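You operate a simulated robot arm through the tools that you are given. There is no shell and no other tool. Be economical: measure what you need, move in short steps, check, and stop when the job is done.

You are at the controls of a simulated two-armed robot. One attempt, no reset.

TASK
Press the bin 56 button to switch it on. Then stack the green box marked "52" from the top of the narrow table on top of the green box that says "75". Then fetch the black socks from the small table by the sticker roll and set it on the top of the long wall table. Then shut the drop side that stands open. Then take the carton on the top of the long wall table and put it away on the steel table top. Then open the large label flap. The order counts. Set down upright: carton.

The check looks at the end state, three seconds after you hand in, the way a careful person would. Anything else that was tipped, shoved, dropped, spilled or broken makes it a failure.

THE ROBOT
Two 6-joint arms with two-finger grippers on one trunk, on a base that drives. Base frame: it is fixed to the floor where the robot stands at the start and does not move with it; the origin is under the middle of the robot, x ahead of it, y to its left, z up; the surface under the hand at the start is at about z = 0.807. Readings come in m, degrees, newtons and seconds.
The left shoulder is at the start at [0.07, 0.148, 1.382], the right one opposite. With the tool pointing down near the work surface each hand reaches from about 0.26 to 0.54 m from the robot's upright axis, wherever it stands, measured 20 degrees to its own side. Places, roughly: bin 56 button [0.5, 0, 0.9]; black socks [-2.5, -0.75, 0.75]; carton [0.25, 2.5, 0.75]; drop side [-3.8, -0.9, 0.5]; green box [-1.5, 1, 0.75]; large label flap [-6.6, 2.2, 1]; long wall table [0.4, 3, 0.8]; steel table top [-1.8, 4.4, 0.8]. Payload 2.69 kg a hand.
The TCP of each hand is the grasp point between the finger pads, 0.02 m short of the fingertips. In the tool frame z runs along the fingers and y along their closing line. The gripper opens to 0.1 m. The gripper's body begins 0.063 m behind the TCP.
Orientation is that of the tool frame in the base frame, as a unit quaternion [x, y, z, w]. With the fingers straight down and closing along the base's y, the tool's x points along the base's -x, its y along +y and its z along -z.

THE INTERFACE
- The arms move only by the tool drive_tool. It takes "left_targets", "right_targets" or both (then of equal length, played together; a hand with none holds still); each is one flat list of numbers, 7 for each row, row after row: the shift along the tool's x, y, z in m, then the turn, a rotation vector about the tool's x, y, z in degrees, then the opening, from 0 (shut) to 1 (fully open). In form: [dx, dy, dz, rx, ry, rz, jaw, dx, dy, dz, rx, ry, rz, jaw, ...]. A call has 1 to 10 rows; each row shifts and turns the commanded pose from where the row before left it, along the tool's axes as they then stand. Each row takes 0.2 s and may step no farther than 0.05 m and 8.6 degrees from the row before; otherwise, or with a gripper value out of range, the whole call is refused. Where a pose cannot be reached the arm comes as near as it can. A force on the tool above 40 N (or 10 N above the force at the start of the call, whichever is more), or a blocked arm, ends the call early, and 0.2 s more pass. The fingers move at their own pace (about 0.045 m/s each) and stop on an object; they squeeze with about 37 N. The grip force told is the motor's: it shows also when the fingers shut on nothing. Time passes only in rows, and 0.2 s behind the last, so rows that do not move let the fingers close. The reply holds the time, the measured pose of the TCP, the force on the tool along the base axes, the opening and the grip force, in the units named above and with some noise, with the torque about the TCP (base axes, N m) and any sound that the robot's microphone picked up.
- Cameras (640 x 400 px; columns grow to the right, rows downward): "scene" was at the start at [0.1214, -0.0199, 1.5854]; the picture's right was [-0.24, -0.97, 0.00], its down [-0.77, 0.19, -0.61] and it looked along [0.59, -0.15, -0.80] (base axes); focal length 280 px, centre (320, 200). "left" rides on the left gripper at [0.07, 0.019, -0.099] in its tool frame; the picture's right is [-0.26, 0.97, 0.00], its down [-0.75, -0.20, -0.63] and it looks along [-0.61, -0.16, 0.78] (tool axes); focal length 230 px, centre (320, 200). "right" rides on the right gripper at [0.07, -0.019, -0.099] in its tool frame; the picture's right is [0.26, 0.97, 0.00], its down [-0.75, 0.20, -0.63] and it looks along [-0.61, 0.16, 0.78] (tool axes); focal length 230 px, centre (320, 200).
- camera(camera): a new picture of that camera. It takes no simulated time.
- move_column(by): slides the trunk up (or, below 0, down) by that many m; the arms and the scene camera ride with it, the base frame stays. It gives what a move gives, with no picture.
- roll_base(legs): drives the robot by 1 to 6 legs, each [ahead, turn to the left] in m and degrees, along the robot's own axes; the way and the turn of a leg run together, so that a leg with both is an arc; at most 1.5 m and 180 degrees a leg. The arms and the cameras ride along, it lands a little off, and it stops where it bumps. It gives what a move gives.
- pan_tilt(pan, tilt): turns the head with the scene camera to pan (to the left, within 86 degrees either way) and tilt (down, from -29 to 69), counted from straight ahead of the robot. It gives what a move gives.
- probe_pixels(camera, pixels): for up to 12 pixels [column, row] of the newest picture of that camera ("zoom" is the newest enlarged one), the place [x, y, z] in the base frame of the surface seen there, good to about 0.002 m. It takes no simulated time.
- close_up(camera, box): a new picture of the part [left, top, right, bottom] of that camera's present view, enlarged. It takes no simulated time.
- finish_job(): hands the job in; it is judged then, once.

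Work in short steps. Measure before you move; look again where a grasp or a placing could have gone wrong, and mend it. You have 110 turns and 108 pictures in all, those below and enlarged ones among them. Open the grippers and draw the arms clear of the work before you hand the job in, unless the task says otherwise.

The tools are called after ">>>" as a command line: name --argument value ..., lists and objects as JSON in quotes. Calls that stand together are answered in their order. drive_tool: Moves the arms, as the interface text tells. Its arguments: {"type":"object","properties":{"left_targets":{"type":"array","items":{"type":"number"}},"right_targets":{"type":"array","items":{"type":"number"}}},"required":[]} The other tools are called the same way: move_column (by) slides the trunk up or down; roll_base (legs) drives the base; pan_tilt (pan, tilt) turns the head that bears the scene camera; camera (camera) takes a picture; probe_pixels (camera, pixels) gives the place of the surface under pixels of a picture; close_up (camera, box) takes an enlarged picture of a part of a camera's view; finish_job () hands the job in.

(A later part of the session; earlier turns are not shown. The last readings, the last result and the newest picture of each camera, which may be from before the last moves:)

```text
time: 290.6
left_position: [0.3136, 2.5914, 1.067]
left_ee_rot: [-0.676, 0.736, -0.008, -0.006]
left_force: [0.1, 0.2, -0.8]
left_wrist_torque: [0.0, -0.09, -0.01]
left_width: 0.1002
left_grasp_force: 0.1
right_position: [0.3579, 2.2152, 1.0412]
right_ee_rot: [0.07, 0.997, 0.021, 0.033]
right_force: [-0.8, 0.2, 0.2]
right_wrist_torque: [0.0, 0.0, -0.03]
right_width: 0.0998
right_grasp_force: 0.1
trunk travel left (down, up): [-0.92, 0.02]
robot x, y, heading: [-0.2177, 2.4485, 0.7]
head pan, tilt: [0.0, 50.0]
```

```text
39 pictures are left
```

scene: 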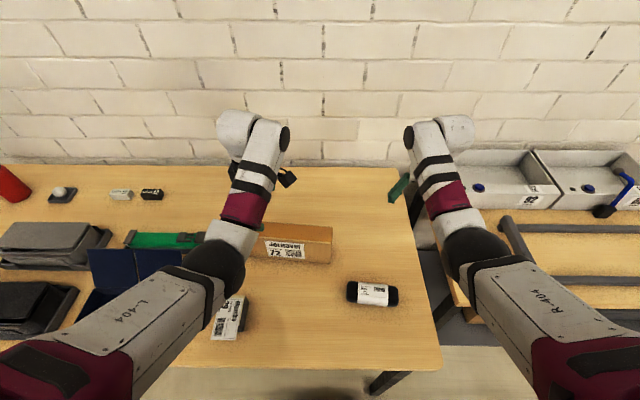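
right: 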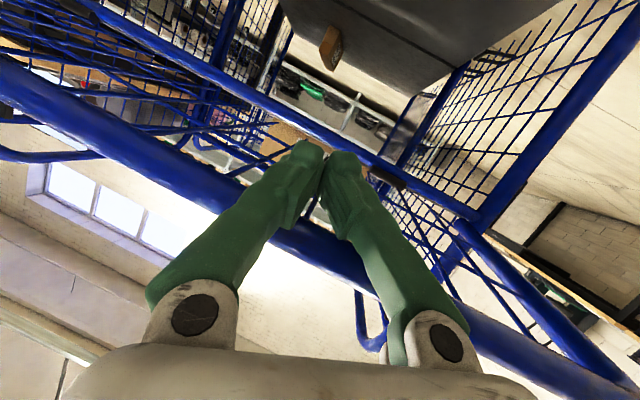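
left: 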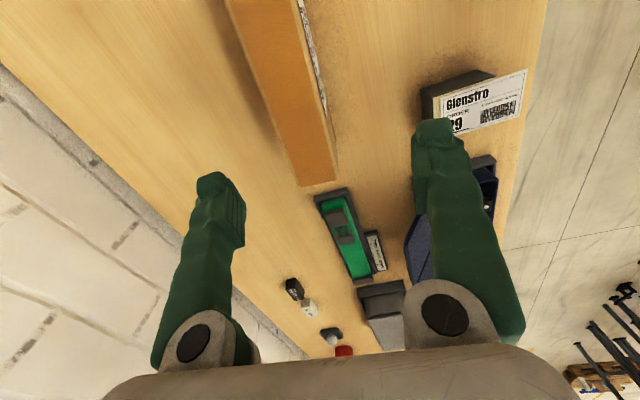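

Left view shows the carton's top strip from (225,0) to (335,180). I probe its edges.

>>> probe_pixels --camera "left" --pixels '[[300, 178], [330, 172], [262, 80], [308, 80], [235, 15], [285, 15], [314, 60], [280, 100], [300, 135]]'

>>> probe_pixels --camera "scene" --pixels '[[295, 230], [330, 228], [328, 240], [280, 248], [330, 258], [225, 320], [290, 236]]'

```text
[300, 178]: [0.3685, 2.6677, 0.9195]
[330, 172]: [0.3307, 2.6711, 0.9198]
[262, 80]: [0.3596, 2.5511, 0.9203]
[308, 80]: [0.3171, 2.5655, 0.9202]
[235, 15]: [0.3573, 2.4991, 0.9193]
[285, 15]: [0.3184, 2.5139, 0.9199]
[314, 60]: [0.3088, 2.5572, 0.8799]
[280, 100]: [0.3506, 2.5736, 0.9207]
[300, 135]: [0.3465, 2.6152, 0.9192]
```

```text
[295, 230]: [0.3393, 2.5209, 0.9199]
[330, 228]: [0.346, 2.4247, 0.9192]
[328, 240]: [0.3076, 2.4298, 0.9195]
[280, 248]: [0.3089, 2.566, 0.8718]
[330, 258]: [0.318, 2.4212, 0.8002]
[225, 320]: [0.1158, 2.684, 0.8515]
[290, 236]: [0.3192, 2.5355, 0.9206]
```

Carton centre ≈(0.337,2.549), top 0.92, thickness 0.043. I centre the hand over it and lower the trunk 0.1.

>>> drive_tool --left_targets '[0.02, -0.0137, 0, 0, 0, 1.3, 1, 0.0198, -0.0138, 0, 0, 0, 0, 1, 0, 0, 0, 0, 0, 0, 1]'

>>> move_column --by -0.1

>>> camera --camera "left"

```text
time: 291.4
left_position: [0.342, 2.5489, 1.064]
left_ee_rot: [-0.668, 0.744, -0.007, -0.007]
left_force: [-0.2, 0.0, 1.2]
left_wrist_torque: [-0.01, -0.01, 0.02]
left_width: 0.1
left_grasp_force: 0.1
right_position: [0.3614, 2.2158, 1.0404]
right_ee_rot: [0.07, 0.997, 0.021, 0.03]
right_force: [-0.5, -0.3, 0.6]
right_wrist_torque: [0.01, 0.0, 0.0]
right_width: 0.1002
right_grasp_force: 0.0
trunk travel left (down, up): [-0.92, 0.02]
robot x, y, heading: [-0.2187, 2.4511, 0.9]
head pan, tilt: [0.0, 50.0]
```

```text
time: 292.7
left_position: [0.343, 2.5486, 0.9642]
left_ee_rot: [-0.669, 0.743, -0.007, -0.007]
left_force: [0.3, -0.4, 0.5]
left_wrist_torque: [-0.01, 0.0, -0.01]
left_width: 0.1001
left_grasp_force: 0.1
right_position: [0.3629, 2.2144, 0.9392]
right_ee_rot: [0.07, 0.997, 0.02, 0.03]
right_force: [0.8, 0.0, -0.6]
right_wrist_torque: [0.02, 0.03, -0.01]
right_width: 0.0999
right_grasp_force: 0.2
trunk travel left (down, up): [-0.82, 0.12]
robot x, y, heading: [-0.217, 2.4452, 0.7]
head pan, tilt: [0.0, 50.0]
```

```text
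38 pictures are left
```

left: 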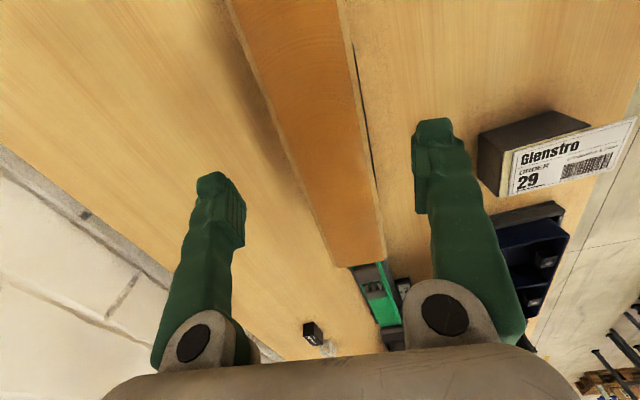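

Well straddled; I nudge 5 mm, raise the right hand a bit, and lower the trunk 0.088.

>>> drive_tool --left_targets '[0, 0.005, 0, 0, 0, 0, 1, 0, 0, 0, 0, 0, 0, 1]' --right_targets '[0, 0, -0.03, 0, 0, 0, 1, 0, 0, -0.02, 0, 0, 0, 1]'

>>> move_column --by -0.088

>>> camera --camera "left"

```text
time: 293.3
left_position: [0.3385, 2.5501, 0.9637]
left_ee_rot: [-0.669, 0.743, -0.006, -0.008]
left_force: [0.1, -0.5, 0.0]
left_wrist_torque: [0.0, 0.0, 0.01]
left_width: 0.1001
left_grasp_force: 0.0
right_position: [0.3584, 2.2131, 0.989]
right_ee_rot: [0.07, 0.997, 0.02, 0.03]
right_force: [-0.4, 0.1, 0.5]
right_wrist_torque: [0.03, -0.01, 0.0]
right_width: 0.1001
right_grasp_force: 0.0
trunk travel left (down, up): [-0.82, 0.12]
robot x, y, heading: [-0.2125, 2.4488, 0.9]
head pan, tilt: [0.0, 50.0]
```

```text
time: 294.5
left_position: [0.3371, 2.5502, 0.8746]
left_ee_rot: [-0.669, 0.743, -0.007, -0.007]
left_force: [-0.6, 0.1, -1.0]
left_wrist_torque: [-0.01, 0.03, 0.03]
left_width: 0.0997
left_grasp_force: 0.0
right_position: [0.3591, 2.2131, 0.9013]
right_ee_rot: [0.071, 0.997, 0.02, 0.031]
right_force: [0.4, -0.2, 0.0]
right_wrist_torque: [-0.05, -0.03, 0.02]
right_width: 0.1003
right_grasp_force: 0.1
trunk travel left (down, up): [-0.732, 0.208]
robot x, y, heading: [-0.2188, 2.4477, 0.8]
head pan, tilt: [0.0, 50.0]
```

```text
37 pictures are left
```

left: 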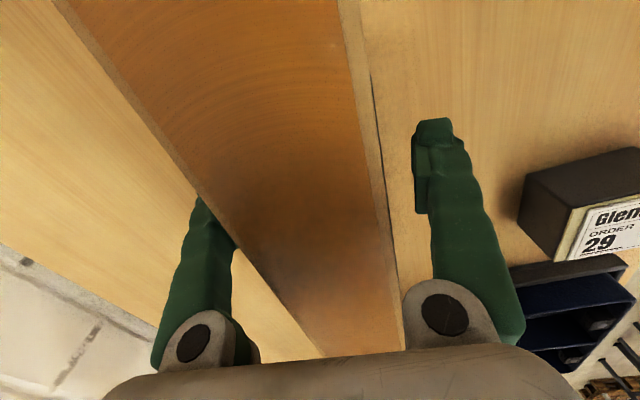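

The fingers straddle the carton. I close and then lift with the column.

>>> drive_tool --left_targets '[0, 0, 0, 0, 0, 0, 0.5, 0, 0, 0, 0, 0, 0, 0.25, 0, 0, 0, 0, 0, 0, 0.15, 0, 0, 0, 0, 0, 0, 0.1, 0, 0, 0, 0, 0, 0, 0.1, 0, 0, 0, 0, 0, 0, 0.1]'

>>> move_column --by 0.208

>>> camera --camera "scene"

```text
time: 295.9
left_position: [0.34, 2.5498, 0.8757]
left_ee_rot: [-0.669, 0.743, -0.006, -0.006]
left_force: [0.8, 0.5, 1.2]
left_wrist_torque: [0.02, 0.07, 0.18]
left_width: 0.0575
left_grasp_force: 37.0
right_position: [0.3592, 2.2126, 0.9009]
right_ee_rot: [0.072, 0.997, 0.021, 0.031]
right_force: [-0.3, -0.7, 0.9]
right_wrist_torque: [-0.01, -0.02, 0.0]
right_width: 0.0999
right_grasp_force: 0.0
trunk travel left (down, up): [-0.732, 0.208]
robot x, y, heading: [-0.2223, 2.4505, 1.0]
head pan, tilt: [0.0, 50.0]
```

```text
time: 298.2
left_position: [0.338, 2.5502, 1.0827]
left_ee_rot: [-0.668, 0.744, -0.006, -0.008]
left_force: [-0.5, -0.1, -5.0]
left_wrist_torque: [-0.03, -0.02, -0.01]
left_width: 0.0573
left_grasp_force: 37.1
right_position: [0.3609, 2.2126, 1.1094]
right_ee_rot: [0.07, 0.997, 0.02, 0.03]
right_force: [-0.7, 0.5, 0.2]
right_wrist_torque: [0.01, -0.03, -0.02]
right_width: 0.1
right_grasp_force: 0.1
trunk travel left (down, up): [-0.94, 0.0]
robot x, y, heading: [-0.2174, 2.4501, 0.9]
head pan, tilt: [0.0, 50.0]
```

```text
36 pictures are left
```

scene: 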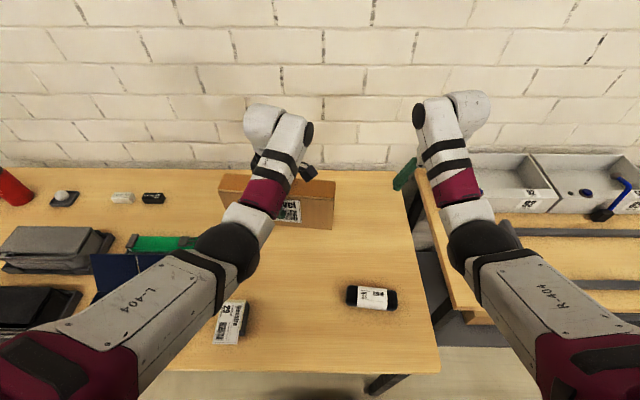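

Carton lifted upright (~0.5 kg). I back away, turn left to face north and look for the steel table.

>>> roll_base --legs '[[-0.4, 0], [0, 30], [0, 30], [0, 30]]'

>>> pan_tilt --pan 35 --tilt 28

>>> camera --camera "scene"

```text
time: 305.1
left_position: [-0.7281, 2.995, 1.0834]
left_ee_rot: [0.999, -0.042, 0.008, 0.001]
left_force: [0.2, 0.7, -5.6]
left_wrist_torque: [-0.02, -0.02, 0.0]
left_width: 0.0573
left_grasp_force: 37.4
right_position: [-0.3934, 3.0238, 1.1083]
right_ee_rot: [-0.663, 0.748, 0.037, 0.005]
right_force: [0.1, -0.2, -0.8]
right_wrist_torque: [-0.01, 0.02, 0.0]
right_width: 0.1
right_grasp_force: 0.0
trunk travel left (down, up): [-0.94, 0.0]
robot x, y, heading: [-0.615, 2.4429, 92.0]
head pan, tilt: [0.0, 50.0]
```

```text
time: 306.1
left_position: [-0.73, 2.9953, 1.0831]
left_ee_rot: [0.999, -0.042, 0.01, 0.001]
left_force: [0.8, -1.4, -5.6]
left_wrist_torque: [0.01, -0.01, -0.03]
left_width: 0.0571
left_grasp_force: 36.6
right_position: [-0.3935, 3.0248, 1.1092]
right_ee_rot: [-0.663, 0.748, 0.036, 0.006]
right_force: [-0.2, -0.1, 0.3]
right_wrist_torque: [0.03, 0.01, -0.02]
right_width: 0.0999
right_grasp_force: 0.0
trunk travel left (down, up): [-0.94, 0.0]
robot x, y, heading: [-0.6138, 2.4442, 92.2]
head pan, tilt: [35.0, 28.0]
```

```text
35 pictures are left
```

scene: 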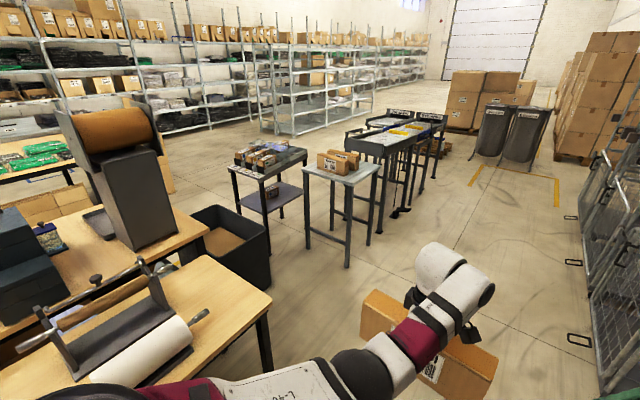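

Two candidates: the light table with two cartons (345,170) and the darker one (265,170). I probe and zoom.

>>> probe_pixels --camera "scene" --pixels '[[345, 183], [305, 168], [380, 167], [335, 160], [350, 155], [270, 165], [310, 148], [265, 180], [360, 172], [345, 265], [400, 210], [375, 138]]'

>>> close_up --camera "scene" --box '[220, 100, 460, 250]'

```text
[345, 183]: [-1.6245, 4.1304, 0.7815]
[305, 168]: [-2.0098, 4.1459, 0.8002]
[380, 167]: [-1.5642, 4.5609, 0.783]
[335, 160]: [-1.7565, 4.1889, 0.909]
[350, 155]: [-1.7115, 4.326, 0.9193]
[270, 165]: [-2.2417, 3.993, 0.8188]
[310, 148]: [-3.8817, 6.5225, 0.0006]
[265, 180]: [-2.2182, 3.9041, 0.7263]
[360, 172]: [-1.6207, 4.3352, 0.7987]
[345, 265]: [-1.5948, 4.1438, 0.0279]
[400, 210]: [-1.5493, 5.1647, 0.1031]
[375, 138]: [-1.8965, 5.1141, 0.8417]
```

```text
2.67 times, centred on (340, 175) of scene
```

zoom: 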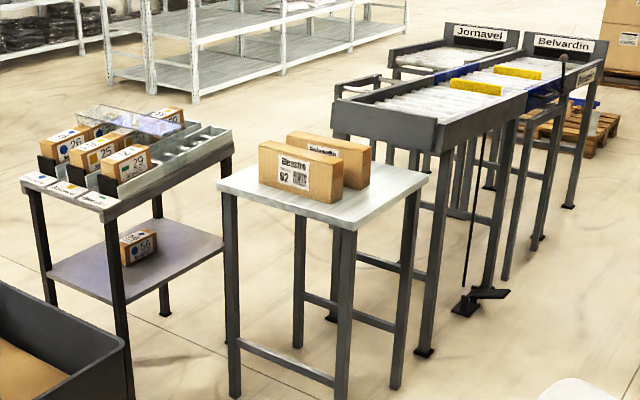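

The steel table is the small stand (x −2.0…−1.57, y 4.13…4.6, z 0.80) with two cartons. I drive to its east side and face it.

>>> roll_base --legs '[[1.0, 0], [0.97, 0], [0, 44], [0, 44]]'

>>> pan_tilt --pan 0 --tilt 40

>>> camera --camera "scene"

```text
time: 320.0
left_position: [-1.2547, 4.3215, 1.0826]
left_ee_rot: [0.747, 0.665, 0.007, -0.007]
left_force: [0.2, -0.1, -4.5]
left_wrist_torque: [-0.02, -0.03, 0.01]
left_width: 0.0572
left_grasp_force: 37.1
right_position: [-1.2726, 4.6577, 1.1093]
right_ee_rot: [0.996, -0.075, -0.031, 0.021]
right_force: [-0.1, -0.1, 0.8]
right_wrist_torque: [0.02, -0.01, -0.01]
right_width: 0.0998
right_grasp_force: 0.0
trunk travel left (down, up): [-0.94, 0.0]
robot x, y, heading: [-0.6975, 4.4161, -179.6]
head pan, tilt: [35.0, 28.0]
```

```text
time: 321.0
left_position: [-1.2545, 4.3188, 1.0833]
left_ee_rot: [0.747, 0.665, 0.008, -0.007]
left_force: [-1.2, -0.1, -5.2]
left_wrist_torque: [0.04, -0.02, -0.02]
left_width: 0.0573
left_grasp_force: 37.2
right_position: [-1.2732, 4.6567, 1.1084]
right_ee_rot: [0.996, -0.075, -0.031, 0.021]
right_force: [-0.4, 0.3, 0.6]
right_wrist_torque: [0.03, -0.01, 0.01]
right_width: 0.1001
right_grasp_force: 0.0
trunk travel left (down, up): [-0.94, 0.0]
robot x, y, heading: [-0.6959, 4.4187, -179.9]
head pan, tilt: [0.0, 40.0]
```

```text
33 pictures are left
```

scene: 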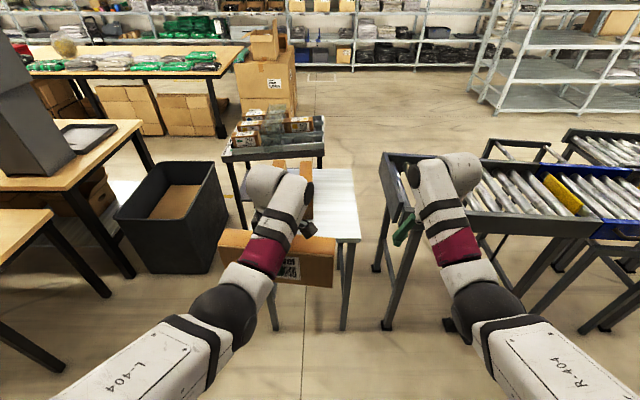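

Steel table visible around (335,205). I probe its edges and the free surface.

>>> probe_pixels --camera "scene" --pixels '[[355, 236], [350, 172], [335, 225], [325, 175], [305, 165], [308, 200], [340, 200], [277, 165], [300, 160], [385, 160], [410, 205], [315, 230]]'

>>> close_up --camera "scene" --box '[210, 130, 430, 300]'

```text
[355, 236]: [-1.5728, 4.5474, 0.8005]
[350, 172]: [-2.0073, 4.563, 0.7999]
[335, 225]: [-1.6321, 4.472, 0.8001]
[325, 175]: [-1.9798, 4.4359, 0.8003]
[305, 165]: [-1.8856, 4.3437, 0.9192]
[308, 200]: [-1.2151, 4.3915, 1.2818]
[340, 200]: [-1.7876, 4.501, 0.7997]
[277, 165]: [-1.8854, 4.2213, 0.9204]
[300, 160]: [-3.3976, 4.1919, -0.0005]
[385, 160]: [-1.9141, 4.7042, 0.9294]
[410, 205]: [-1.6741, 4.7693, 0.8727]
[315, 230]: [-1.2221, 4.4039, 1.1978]
```

```text
2.35 times, centred on (320, 215) of scene
```

zoom: 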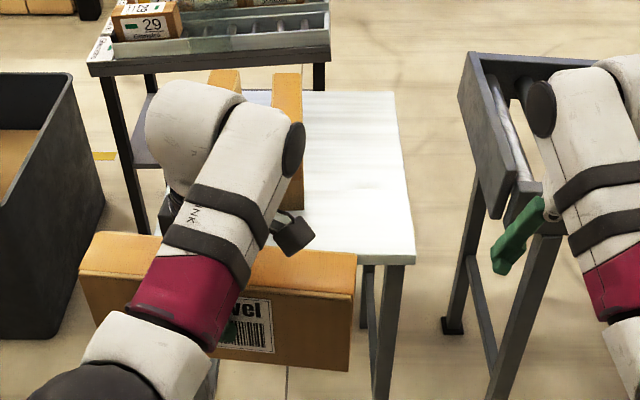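

Existing cartons lie along x at y≤4.365; free strip y 4.37–4.58. I'll set the carton along x at about (-1.73,4.46). I turn the base right 10° and rotate the hand 73°.

>>> roll_base --legs '[[0, -10]]'

>>> drive_tool --left_targets '[0, 0, 0, 0, 0, 8.1, 0.1, 0, 0, 0, 0, 0, 8.1, 0.1, 0, 0, 0, 0, 0, 8.1, 0.1, 0, 0, 0, 0, 0, 8.1, 0.1, 0, 0, 0, 0, 0, 8.1, 0.1, 0, 0, 0, 0, 0, 8.1, 0.1, 0, 0, 0, 0, 0, 8.1, 0.1, 0, 0, 0, 0, 0, 8.1, 0.1, 0, 0, 0, 0, 0, 8.1, 0.1]'

>>> camera --camera "scene"

```text
time: 322.1
left_position: [-1.264, 4.4108, 1.0817]
left_ee_rot: [0.8, 0.599, 0.01, -0.007]
left_force: [-0.1, -0.3, -4.8]
left_wrist_torque: [0.04, 0.01, 0.01]
left_width: 0.0569
left_grasp_force: 36.8
right_position: [-1.2252, 4.7458, 1.1091]
right_ee_rot: [0.987, -0.159, -0.032, 0.016]
right_force: [-0.2, -0.3, 0.1]
right_wrist_torque: [0.02, -0.02, 0.0]
right_width: 0.1005
right_grasp_force: 0.0
trunk travel left (down, up): [-0.94, 0.0]
robot x, y, heading: [-0.699, 4.4147, 170.6]
head pan, tilt: [0.0, 40.0]
```

```text
time: 324.1
left_position: [-1.2647, 4.4141, 1.0831]
left_ee_rot: [1.0, 0.006, 0.003, -0.01]
left_force: [-0.4, -0.5, -5.8]
left_wrist_torque: [-0.03, 0.0, 0.01]
left_width: 0.0574
left_grasp_force: 37.5
right_position: [-1.2244, 4.7495, 1.1091]
right_ee_rot: [0.987, -0.158, -0.033, 0.019]
right_force: [0.1, 0.3, 0.7]
right_wrist_torque: [0.01, -0.03, 0.01]
right_width: 0.0999
right_grasp_force: 0.1
trunk travel left (down, up): [-0.94, 0.0]
robot x, y, heading: [-0.6948, 4.4169, 170.8]
head pan, tilt: [0.0, 40.0]
```

```text
31 pictures are left
```

scene: 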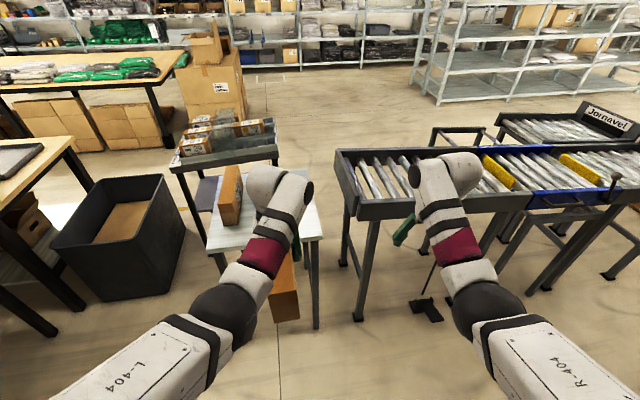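

Carton now aligned along x. I drive ahead 0.46 over the table.

>>> roll_base --legs '[[0.46, 0]]'

>>> camera --camera "scene"

>>> camera --camera "left"

```text
time: 326.9
left_position: [-1.7182, 4.4868, 1.0842]
left_ee_rot: [1.0, 0.009, 0.004, -0.011]
left_force: [0.2, 0.4, -4.7]
left_wrist_torque: [-0.01, -0.01, -0.03]
left_width: 0.0574
left_grasp_force: 37.7
right_position: [-1.6819, 4.8222, 1.1099]
right_ee_rot: [0.987, -0.157, -0.033, 0.018]
right_force: [-0.2, 0.3, 0.9]
right_wrist_torque: [-0.04, 0.02, 0.0]
right_width: 0.1
right_grasp_force: 0.0
trunk travel left (down, up): [-0.94, 0.0]
robot x, y, heading: [-1.1539, 4.4911, 170.8]
head pan, tilt: [0.0, 40.0]
```

```text
30 pictures are left
```

scene: 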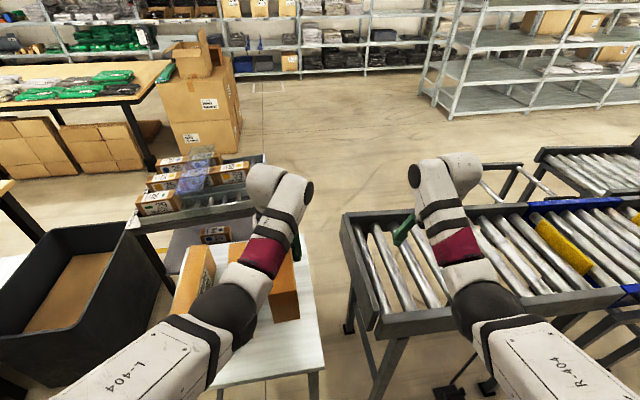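

```text
29 pictures are left
```

left: 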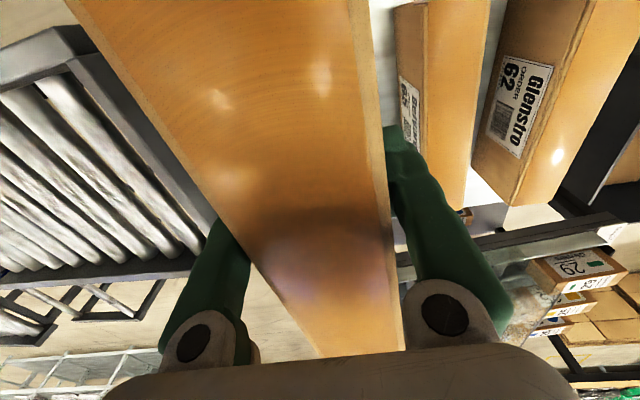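

I probe the neighbouring carton and table edges before lowering.

>>> probe_pixels --camera "left" --pixels '[[400, 30], [430, 30], [460, 200], [465, 60], [380, 50], [415, 100], [475, 190]]'

>>> probe_pixels --camera "scene" --pixels '[[310, 330], [280, 340], [315, 365], [300, 280], [235, 360], [260, 365], [185, 290], [310, 300]]'

```text
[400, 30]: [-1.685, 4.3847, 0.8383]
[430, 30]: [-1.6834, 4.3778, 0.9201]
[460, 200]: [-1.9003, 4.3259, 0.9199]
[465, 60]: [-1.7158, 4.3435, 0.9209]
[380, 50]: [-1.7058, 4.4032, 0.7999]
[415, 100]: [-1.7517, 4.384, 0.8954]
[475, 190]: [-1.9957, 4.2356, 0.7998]
```

```text
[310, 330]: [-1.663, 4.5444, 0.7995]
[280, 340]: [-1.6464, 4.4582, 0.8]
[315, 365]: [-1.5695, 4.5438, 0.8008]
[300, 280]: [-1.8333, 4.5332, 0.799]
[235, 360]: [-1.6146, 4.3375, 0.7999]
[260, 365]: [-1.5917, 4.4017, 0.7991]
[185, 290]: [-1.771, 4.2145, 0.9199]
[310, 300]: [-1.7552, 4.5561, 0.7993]
```

Free strip y 4.385–4.575. I shift to (-1.733,4.482), re-level slightly and lower with the trunk 0.195.

>>> drive_tool --left_targets '[-0.015, 0.005, 0, -1.3, 0.7, 0, 0.1, 0, 0, 0, 0, 0, 0, 0.1]'

>>> move_column --by -0.19

>>> camera --camera "left"

>>> camera --camera "scene"

```text
time: 327.5
left_position: [-1.7344, 4.4819, 1.0828]
left_ee_rot: [1.0, 0.009, 0.01, 0.001]
left_force: [0.8, 0.6, -5.5]
left_wrist_torque: [0.02, 0.02, -0.01]
left_width: 0.0573
left_grasp_force: 37.2
right_position: [-1.682, 4.8213, 1.1092]
right_ee_rot: [0.987, -0.156, -0.032, 0.019]
right_force: [0.1, 0.0, -0.2]
right_wrist_torque: [-0.02, -0.02, -0.02]
right_width: 0.0999
right_grasp_force: 0.1
trunk travel left (down, up): [-0.94, 0.0]
robot x, y, heading: [-1.1516, 4.4931, 171.0]
head pan, tilt: [0.0, 40.0]
```

```text
time: 329.6
left_position: [-1.7355, 4.482, 0.8937]
left_ee_rot: [1.0, 0.008, 0.01, 0.001]
left_force: [0.0, 0.8, -5.8]
left_wrist_torque: [0.0, -0.01, 0.01]
left_width: 0.0573
left_grasp_force: 37.0
right_position: [-1.6829, 4.8226, 0.9188]
right_ee_rot: [0.987, -0.156, -0.032, 0.019]
right_force: [-0.7, 0.9, 0.5]
right_wrist_torque: [-0.01, 0.04, -0.01]
right_width: 0.0999
right_grasp_force: 0.0
trunk travel left (down, up): [-0.75, 0.19]
robot x, y, heading: [-1.1505, 4.4925, 170.8]
head pan, tilt: [0.0, 40.0]
```

```text
28 pictures are left
```

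left: 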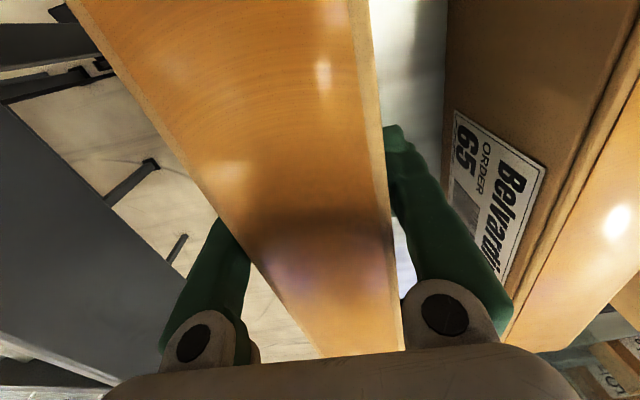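

```text
27 pictures are left
```

scene: 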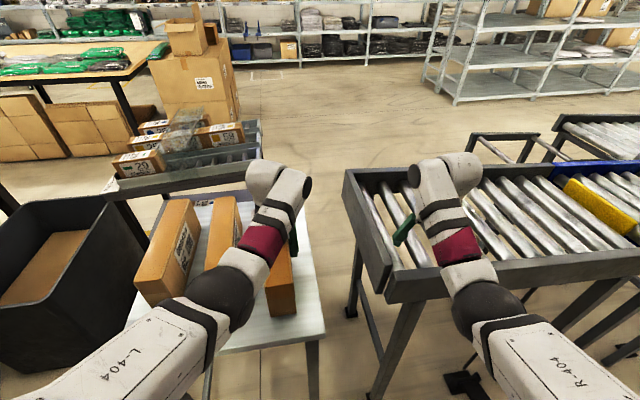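

The right hand hovers low over the conveyor, so I lower the rest with the left arm only.

>>> drive_tool --left_targets '[0, 0, 0.01, 0, 0, 0, 0.1, 0, 0, 0.004, 0, 0, 0, 0.1, 0, 0, 0.002, 0, 0, 0, 0.1, 0, 0, 0.001, 0, 0, 0, 0.1]' --right_targets '[0, 0, -0.02, 0, 0, 0, 1, 0, 0, -0.02, 0, 0, 0, 1, 0, 0, 0, 0, 0, 0, 1, 0, 0, 0, 0, 0, 0, 1]'

```text
time: 330.6
left_position: [-1.7352, 4.4809, 0.8758]
left_ee_rot: [1.0, 0.009, 0.01, 0.001]
left_force: [-0.3, -0.9, -5.2]
left_wrist_torque: [0.03, 0.11, -0.01]
left_width: 0.0572
left_grasp_force: 37.1
right_position: [-1.6904, 4.8264, 0.953]
right_ee_rot: [0.987, -0.157, -0.033, 0.02]
right_force: [-0.8, 1.1, 0.2]
right_wrist_torque: [-0.01, 0.0, 0.0]
right_width: 0.1
right_grasp_force: 0.0
right hand out of reach, approached as far as the arm can: row 2
trunk travel left (down, up): [-0.75, 0.19]
robot x, y, heading: [-1.1555, 4.4936, 170.8]
head pan, tilt: [0.0, 40.0]
```

Force still −5.2 N (weight held); I lower 1 mm steps.

>>> drive_tool --left_targets '[0, 0, 0.001, 0, 0, 0, 0.1, 0, 0, 0.001, 0, 0, 0, 0.1, 0, 0, 0, 0, 0, 0, 0.1]'

```text
time: 331.4
left_position: [-1.7347, 4.482, 0.8758]
left_ee_rot: [1.0, 0.009, 0.008, 0.002]
left_force: [-4.1, -2.0, 10.2]
left_wrist_torque: [0.39, -1.19, -0.01]
left_width: 0.0574
left_grasp_force: 37.0
right_position: [-1.6909, 4.8266, 0.9535]
right_ee_rot: [0.987, -0.156, -0.033, 0.019]
right_force: [-0.1, 0.6, 0.3]
right_wrist_torque: [-0.02, 0.01, -0.01]
right_width: 0.1
right_grasp_force: 0.0
trunk travel left (down, up): [-0.75, 0.19]
robot x, y, heading: [-1.1567, 4.4907, 170.9]
head pan, tilt: [0.0, 40.0]
```

Firm contact. I open the jaws and raise.

>>> drive_tool --left_targets '[0, 0, -0.001, 0, 0, 0, 0.7, 0, 0, 0, 0, 0, 0, 0.85, 0, 0, 0, 0, 0, 0, 0.85, 0, 0, 0, 0, 0, 0, 0.85]'

>>> move_column --by 0.19

>>> camera --camera "left"

```text
time: 332.4
left_position: [-1.7342, 4.4813, 0.8754]
left_ee_rot: [1.0, 0.008, 0.009, 0.002]
left_force: [-0.2, -0.4, -0.5]
left_wrist_torque: [0.01, -0.01, 0.02]
left_width: 0.0848
left_grasp_force: 0.1
right_position: [-1.6904, 4.8261, 0.9527]
right_ee_rot: [0.987, -0.157, -0.032, 0.019]
right_force: [-0.6, -0.5, -0.7]
right_wrist_torque: [-0.03, -0.02, 0.01]
right_width: 0.0999
right_grasp_force: 0.1
trunk travel left (down, up): [-0.75, 0.19]
robot x, y, heading: [-1.1545, 4.4898, 170.7]
head pan, tilt: [0.0, 40.0]
```

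```text
time: 334.5
left_position: [-1.7349, 4.4806, 1.0663]
left_ee_rot: [1.0, 0.008, 0.009, 0.003]
left_force: [-1.3, -0.5, 0.0]
left_wrist_torque: [0.01, 0.0, -0.01]
left_width: 0.0849
left_grasp_force: 0.0
right_position: [-1.6909, 4.8243, 1.1434]
right_ee_rot: [0.987, -0.156, -0.032, 0.02]
right_force: [-0.3, 0.0, 0.1]
right_wrist_torque: [-0.03, 0.02, 0.0]
right_width: 0.0998
right_grasp_force: 0.0
trunk travel left (down, up): [-0.94, 0.0]
robot x, y, heading: [-1.157, 4.4919, 171.0]
head pan, tilt: [0.0, 40.0]
```

```text
26 pictures are left
```

left: 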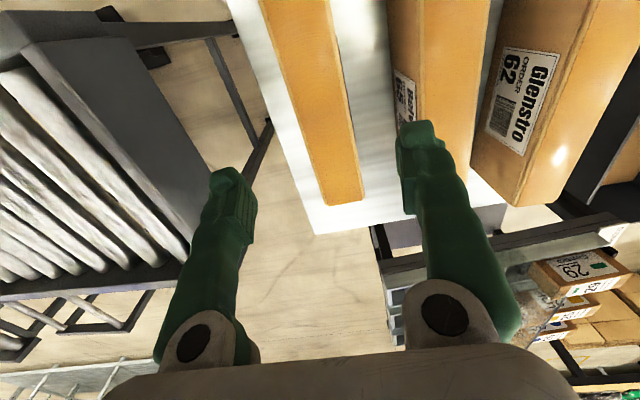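

The carton stands upright on the steel table. I back off and look toward the flap at (-6.6,2.2,1).

>>> roll_base --legs '[[-0.5, 0]]'

>>> pan_tilt --pan 30 --tilt 10

>>> camera --camera "scene"

>>> close_up --camera "scene" --box '[240, 120, 400, 220]'

>>> probe_pixels --camera "zoom" --pixels '[[320, 200], [250, 200], [400, 200], [320, 260], [320, 140], [200, 140], [450, 140], [100, 200], [540, 200], [320, 320], [150, 300], [500, 320]]'

```text
time: 337.4
left_position: [-1.249, 4.4033, 1.0636]
left_ee_rot: [1.0, 0.01, 0.011, 0.003]
left_force: [-1.0, 1.0, 0.0]
left_wrist_torque: [-0.03, -0.01, -0.01]
left_width: 0.0851
left_grasp_force: 0.0
right_position: [-1.2057, 4.7472, 1.1422]
right_ee_rot: [0.987, -0.156, -0.031, 0.019]
right_force: [-0.4, 0.1, 0.1]
right_wrist_torque: [-0.01, -0.01, 0.04]
right_width: 0.1
right_grasp_force: 0.0
trunk travel left (down, up): [-0.94, 0.0]
robot x, y, heading: [-0.6632, 4.4111, 170.7]
head pan, tilt: [0.0, 40.0]
```

```text
time: 338.3
left_position: [-1.2464, 4.4021, 1.0663]
left_ee_rot: [1.0, 0.01, 0.009, 0.001]
left_force: [-0.7, -0.3, 0.3]
left_wrist_torque: [0.0, 0.02, 0.0]
left_width: 0.085
left_grasp_force: 0.0
right_position: [-1.2033, 4.7471, 1.1433]
right_ee_rot: [0.987, -0.157, -0.033, 0.019]
right_force: [-0.8, 0.1, 0.7]
right_wrist_torque: [0.02, 0.0, 0.0]
right_width: 0.0999
right_grasp_force: 0.0
trunk travel left (down, up): [-0.94, 0.0]
robot x, y, heading: [-0.6668, 4.4125, 171.0]
head pan, tilt: [30.0, 10.0]
```

```text
25 pictures are left
```

scene: 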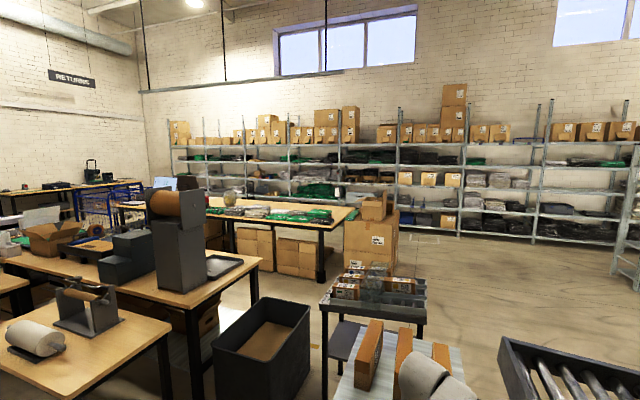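

```text
4.00 times, centred on (320, 170) of scene
```

zoom: 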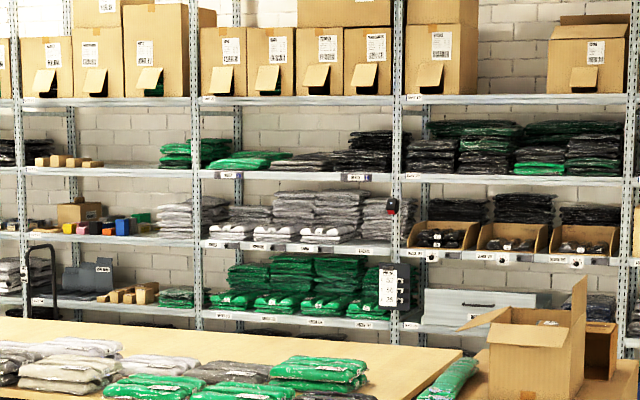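

```text
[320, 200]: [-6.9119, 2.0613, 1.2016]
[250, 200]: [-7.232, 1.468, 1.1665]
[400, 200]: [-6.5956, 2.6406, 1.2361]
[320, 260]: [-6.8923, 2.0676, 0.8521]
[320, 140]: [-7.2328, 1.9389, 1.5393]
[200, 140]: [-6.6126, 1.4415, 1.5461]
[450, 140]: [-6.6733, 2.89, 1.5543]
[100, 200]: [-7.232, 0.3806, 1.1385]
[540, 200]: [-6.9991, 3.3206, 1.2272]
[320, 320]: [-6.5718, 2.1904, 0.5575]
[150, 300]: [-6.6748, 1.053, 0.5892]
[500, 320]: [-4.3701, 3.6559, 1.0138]
```

The shelf front is at x≈-6.6; the flap must be on its edge near z≈1.0. The safe way is round by the south aisle; I drive there, keeping to the aisle.

>>> roll_base --legs '[[0, 50], [0, 50], [1.5, 0], [1.5, 0], [1.5, 0], [1.5, 0]]'

```text
time: 371.4
left_position: [-0.4895, -2.155, 1.0664]
left_ee_rot: [0.646, 0.763, 0.007, -0.006]
left_force: [0.1, 0.8, -0.2]
left_wrist_torque: [-0.04, 0.01, 0.02]
left_width: 0.0848
left_grasp_force: 0.0
right_position: [-0.837, -2.1605, 1.1426]
right_ee_rot: [0.763, 0.646, -0.007, 0.037]
right_force: [-0.4, -0.2, -0.8]
right_wrist_torque: [0.01, 0.02, 0.02]
right_width: 0.1003
right_grasp_force: 0.0
trunk travel left (down, up): [-0.94, 0.0]
robot x, y, heading: [-0.5833, -1.5818, -90.6]
head pan, tilt: [30.0, 10.0]
```

I continue to y≈-2.1, turn west, and pass south of the cart.

>>> roll_base --legs '[[0.5, 0], [0, -89.6], [1.2, 0], [1.2, 0], [1.2, 0], [1.2, 0]]'

>>> pan_tilt --pan -70 --tilt 25

>>> camera --camera "scene"

>>> probe_pixels --camera "scene" --pixels '[[100, 300], [200, 300], [300, 300], [400, 300], [500, 300], [200, 230], [300, 230], [400, 230], [500, 230], [300, 190], [400, 190], [200, 190]]'

```text
time: 400.9
left_position: [-5.9475, -1.825, 1.0666]
left_ee_rot: [0.999, 0.048, 0.009, 0.001]
left_force: [-0.4, -0.5, -0.2]
left_wrist_torque: [0.01, -0.02, -0.01]
left_width: 0.0849
left_grasp_force: 0.3
right_position: [-5.93, -1.4773, 1.1424]
right_ee_rot: [0.992, -0.119, -0.033, 0.021]
right_force: [0.3, 0.4, 0.9]
right_wrist_torque: [0.03, 0.02, 0.0]
right_width: 0.1
right_grasp_force: 0.0
trunk travel left (down, up): [-0.94, 0.0]
robot x, y, heading: [-5.371, -1.7687, 175.5]
head pan, tilt: [30.0, 10.0]
```

```text
time: 402.7
left_position: [-5.9484, -1.8243, 1.0663]
left_ee_rot: [0.999, 0.047, 0.01, 0.001]
left_force: [-0.4, 0.0, -0.7]
left_wrist_torque: [-0.01, 0.02, -0.05]
left_width: 0.0851
left_grasp_force: 0.0
right_position: [-5.9315, -1.4778, 1.1441]
right_ee_rot: [0.992, -0.119, -0.032, 0.02]
right_force: [0.7, -0.7, -0.3]
right_wrist_torque: [0.02, -0.01, -0.01]
right_width: 0.0999
right_grasp_force: 0.1
trunk travel left (down, up): [-0.94, 0.0]
robot x, y, heading: [-5.3737, -1.7729, 175.4]
head pan, tilt: [-70.0, 25.0]
```

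```text
23 pictures are left
```

scene: 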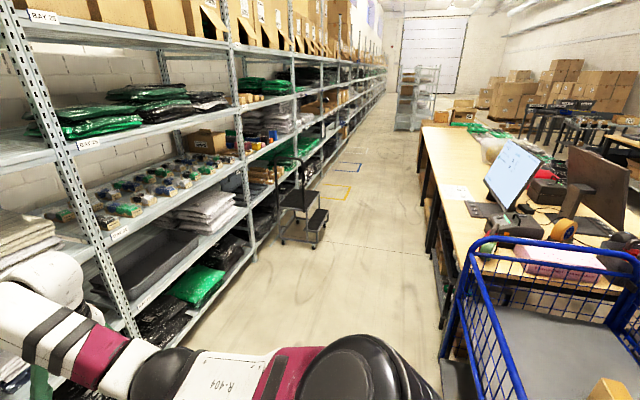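

```text
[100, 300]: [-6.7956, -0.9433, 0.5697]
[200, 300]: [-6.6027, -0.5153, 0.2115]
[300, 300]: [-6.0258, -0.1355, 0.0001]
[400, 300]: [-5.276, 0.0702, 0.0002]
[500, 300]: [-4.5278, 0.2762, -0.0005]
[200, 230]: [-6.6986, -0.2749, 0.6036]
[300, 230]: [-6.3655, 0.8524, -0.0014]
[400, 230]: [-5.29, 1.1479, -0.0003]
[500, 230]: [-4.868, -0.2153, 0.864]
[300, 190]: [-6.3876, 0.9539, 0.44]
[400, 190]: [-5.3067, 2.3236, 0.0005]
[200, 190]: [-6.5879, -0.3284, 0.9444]
```

A step trolley stands at (-6.38,0.9); the aisle middle is free. I drive north along x≈-5.57 to y≈2.05, face the shelf and look.

>>> roll_base --legs '[[0.2, 0], [0, -85.4], [1.3, 0], [1.3, 0], [1.22, 0], [0, 90]]'

>>> pan_tilt --pan -5 --tilt 30

>>> camera --camera "scene"

>>> close_up --camera "scene" --box '[220, 100, 460, 250]'

>>> probe_pixels --camera "zoom" --pixels '[[100, 100], [320, 100], [540, 100], [100, 200], [320, 200], [540, 200], [100, 300], [320, 300], [540, 300], [200, 250], [430, 250], [320, 150]]'

```text
time: 430.0
left_position: [-6.1697, 1.9721, 1.0669]
left_ee_rot: [0.994, 0.111, 0.009, 0.001]
left_force: [-0.1, -0.1, -0.2]
left_wrist_torque: [-0.02, -0.04, -0.01]
left_width: 0.085
left_grasp_force: 0.1
right_position: [-6.1961, 2.3174, 1.1431]
right_ee_rot: [0.998, -0.055, -0.03, 0.021]
right_force: [0.9, 0.6, 0.5]
right_wrist_torque: [-0.01, -0.02, 0.0]
right_width: 0.1
right_grasp_force: 0.1
trunk travel left (down, up): [-0.94, 0.0]
robot x, y, heading: [-5.6028, 2.0992, -177.5]
head pan, tilt: [-70.0, 25.0]
```

```text
time: 431.3
left_position: [-6.1707, 1.9697, 1.0648]
left_ee_rot: [0.994, 0.111, 0.009, 0.0]
left_force: [0.1, -0.4, -0.3]
left_wrist_torque: [0.04, 0.01, 0.02]
left_width: 0.0849
left_grasp_force: 0.1
right_position: [-6.1969, 2.3166, 1.1427]
right_ee_rot: [0.998, -0.055, -0.03, 0.022]
right_force: [0.8, -0.1, 0.4]
right_wrist_torque: [0.02, 0.02, 0.01]
right_width: 0.1
right_grasp_force: 0.1
trunk travel left (down, up): [-0.94, 0.0]
robot x, y, heading: [-5.6035, 2.0957, -177.7]
head pan, tilt: [-5.0, 30.0]
```

```text
22 pictures are left
```

scene: 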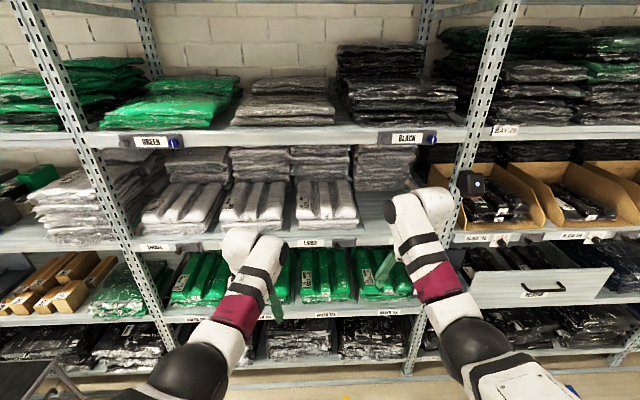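

```text
2.67 times, centred on (340, 175) of scene
```

zoom: 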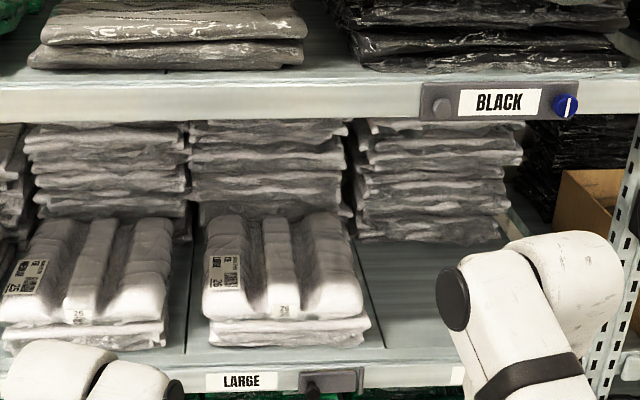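

```text
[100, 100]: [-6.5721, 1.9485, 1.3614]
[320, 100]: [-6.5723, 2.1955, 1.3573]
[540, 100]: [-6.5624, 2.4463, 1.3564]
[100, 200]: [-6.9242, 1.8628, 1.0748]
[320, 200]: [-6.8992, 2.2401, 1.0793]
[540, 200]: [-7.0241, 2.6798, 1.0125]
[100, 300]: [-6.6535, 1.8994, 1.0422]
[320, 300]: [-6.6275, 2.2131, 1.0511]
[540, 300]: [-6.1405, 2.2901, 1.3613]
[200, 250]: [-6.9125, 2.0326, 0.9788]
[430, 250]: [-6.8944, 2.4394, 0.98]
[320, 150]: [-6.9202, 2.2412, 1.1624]
```

The "LARGE" label with a dark device beside it is at scene (310–355,243). I zoom in tightly.

>>> close_up --camera "scene" --box '[284, 220, 380, 280]'

>>> probe_pixels --camera "scene" --pixels '[[310, 243], [300, 243], [322, 243], [330, 243], [337, 245], [345, 242], [353, 242], [345, 238], [337, 249], [345, 247], [290, 243], [360, 240]]'

>>> close_up --camera "scene" --box '[120, 120, 440, 320]'

```text
6.67 times, centred on (332, 250) of scene
```

zoom: 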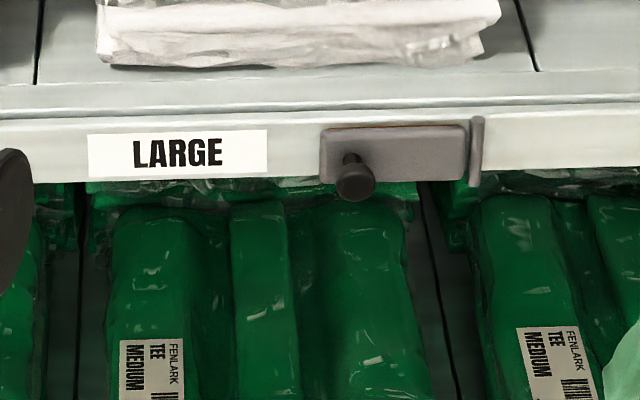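

```text
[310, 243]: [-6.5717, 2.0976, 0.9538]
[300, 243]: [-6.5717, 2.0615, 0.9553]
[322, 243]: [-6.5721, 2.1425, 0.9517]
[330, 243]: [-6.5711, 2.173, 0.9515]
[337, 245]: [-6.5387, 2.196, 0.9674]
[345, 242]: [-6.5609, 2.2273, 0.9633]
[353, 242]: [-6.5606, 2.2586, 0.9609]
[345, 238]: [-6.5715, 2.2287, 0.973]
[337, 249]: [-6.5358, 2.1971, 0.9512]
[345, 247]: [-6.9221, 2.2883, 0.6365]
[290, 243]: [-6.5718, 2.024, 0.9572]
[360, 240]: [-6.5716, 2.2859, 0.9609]
```

```text
2.00 times, centred on (280, 220) of scene
```

zoom: 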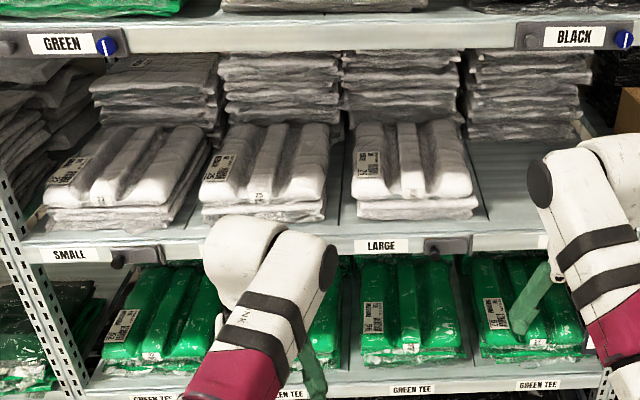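

The flap is a dark plate (y 2.18–2.26) hinged at its right pin (y≈2.275), with a knob at (-6.536,2.197,0.957). I draw the hands back, align and tilt the right hand, open half, and drive 0.38 closer.

>>> drive_tool --right_targets '[0.04, 0.02, 0.018, 2.7, 0, -6.4, 0.6, 0.04, 0.02, 0.018, 0, -7, 0, 0.6, 0.04, 0.02, 0.018, 0, -7, 0, 0.6, 0, 0.02, 0.018, 0, -6.5, 0, 0.6, 0, 0.02, 0.018, 0, -6.5, 0, 0.6]' --left_targets '[0.035, 0.012, 0, 0, 0, 0, 1, 0.035, 0.012, 0, 0, 0, 0, 1, 0.035, 0.012, 0, 0, 0, 0, 1, 0.035, 0.012, 0, 0, 0, 0, 1, 0.02, 0.012, 0, 0, 0, 0, 1]'

>>> roll_base --legs '[[0.36, 0]]'

>>> pan_tilt --pan -8 --tilt 50

>>> camera --camera "scene"

>>> camera --camera "right"

```text
time: 432.6
left_position: [-6.0481, 1.903, 1.0279]
left_ee_rot: [0.989, 0.136, -0.02, 0.059]
left_force: [0.9, 0.6, 0.2]
left_wrist_torque: [-0.09, 0.01, -0.01]
left_width: 0.0997
left_grasp_force: 0.0
left hand out of reach, approached as far as the arm can: row 2, 3, 4, 5
right_position: [-6.1341, 2.297, 1.04]
right_ee_rot: [0.955, -0.003, -0.281, -0.098]
right_force: [-0.9, 0.3, 0.5]
right_wrist_torque: [0.01, 0.03, 0.0]
right_width: 0.0596
right_grasp_force: 0.1
right hand out of reach, approached as far as the arm can: row 1, 2
trunk travel left (down, up): [-0.94, 0.0]
robot x, y, heading: [-5.6015, 2.0983, -177.6]
head pan, tilt: [-5.0, 30.0]
stopped in row 5 (right hand): the arm was blocked; the commanded pose is now the measured one
```

```text
time: 434.9
left_position: [-6.4143, 1.8919, 1.0265]
left_ee_rot: [0.989, 0.132, -0.021, 0.059]
left_force: [0.3, -0.9, 0.2]
left_wrist_torque: [-0.02, 0.0, 0.02]
left_width: 0.0998
left_grasp_force: 0.1
right_position: [-6.4982, 2.2855, 1.0413]
right_ee_rot: [0.954, -0.007, -0.282, -0.098]
right_force: [0.4, 0.7, -0.8]
right_wrist_torque: [-0.03, 0.04, 0.0]
right_width: 0.0601
right_grasp_force: 0.1
trunk travel left (down, up): [-0.94, 0.0]
robot x, y, heading: [-5.9677, 2.0811, -178.2]
head pan, tilt: [-5.0, 30.0]
```

```text
time: 435.8
left_position: [-6.4165, 1.8902, 1.0264]
left_ee_rot: [0.989, 0.132, -0.02, 0.059]
left_force: [0.1, -0.3, -0.7]
left_wrist_torque: [-0.01, -0.01, 0.02]
left_width: 0.1
left_grasp_force: 0.1
right_position: [-6.5013, 2.2877, 1.0405]
right_ee_rot: [0.955, -0.006, -0.281, -0.098]
right_force: [0.7, -0.5, 0.1]
right_wrist_torque: [0.01, 0.02, 0.02]
right_width: 0.0599
right_grasp_force: 0.0
trunk travel left (down, up): [-0.94, 0.0]
robot x, y, heading: [-5.9734, 2.0841, -178.1]
head pan, tilt: [-8.0, 50.0]
```

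```text
18 pictures are left
```

scene: 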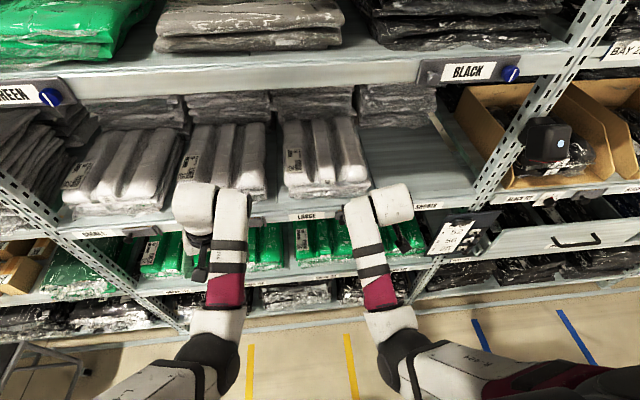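

```text
17 pictures are left
```

right: 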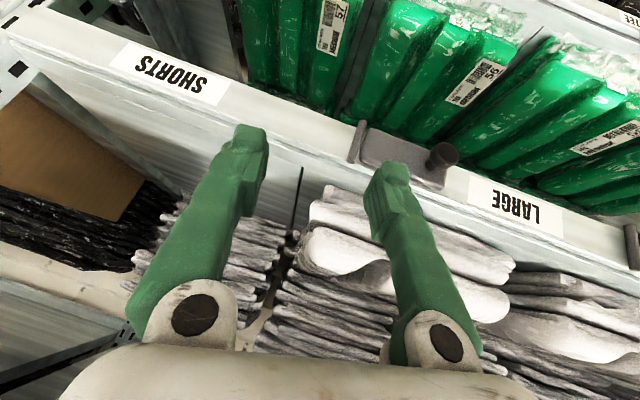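

The flap knob is at right-view (443,160), hinge pin at (358,140). I probe it and move the hand sideways to stand in front of and above the knob, levelling the roll.

>>> probe_pixels --camera "right" --pixels '[[443, 155], [437, 165], [452, 155], [443, 147], [432, 165], [400, 155], [358, 140], [355, 150], [380, 135], [428, 175]]'

>>> drive_tool --right_targets '[0.006, 0.032, 0.005, -6.4, 0, 0, 0.6, 0.006, 0.032, 0.005, -6.4, 0, 0, 0.6, 0.006, 0.032, 0.005, 0, 0, 0, 0.6, 0, 0, 0, 0, 0, 0, 0.6]'

>>> camera --camera "right"

```text
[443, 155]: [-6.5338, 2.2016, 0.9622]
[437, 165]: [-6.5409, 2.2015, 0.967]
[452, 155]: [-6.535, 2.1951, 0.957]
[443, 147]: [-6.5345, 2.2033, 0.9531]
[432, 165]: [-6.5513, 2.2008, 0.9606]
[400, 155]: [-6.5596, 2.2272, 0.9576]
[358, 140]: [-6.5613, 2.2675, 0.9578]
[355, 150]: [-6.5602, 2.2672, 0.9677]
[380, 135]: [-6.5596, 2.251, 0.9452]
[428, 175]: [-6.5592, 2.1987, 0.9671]
```

```text
time: 436.7
left_position: [-6.4158, 1.8905, 1.0263]
left_ee_rot: [0.989, 0.132, -0.02, 0.06]
left_force: [0.0, 0.1, -1.1]
left_wrist_torque: [-0.01, 0.0, 0.0]
left_width: 0.0999
left_grasp_force: 0.0
right_position: [-6.5134, 2.2668, 1.0198]
right_ee_rot: [0.952, 0.025, -0.296, -0.069]
right_force: [-0.6, -0.1, 1.3]
right_wrist_torque: [0.02, 0.01, 0.0]
right_width: 0.0601
right_grasp_force: 0.1
trunk travel left (down, up): [-0.94, 0.0]
robot x, y, heading: [-5.9705, 2.085, -177.9]
head pan, tilt: [-8.0, 50.0]
stopped in row 4 (right hand): the arm was blocked; the commanded pose is now the measured one
```

```text
16 pictures are left
```

right: 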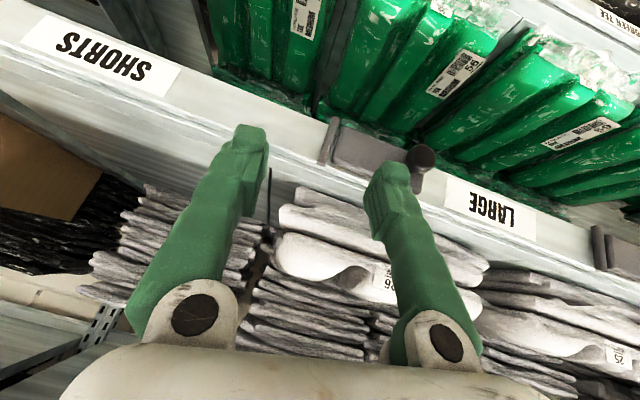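

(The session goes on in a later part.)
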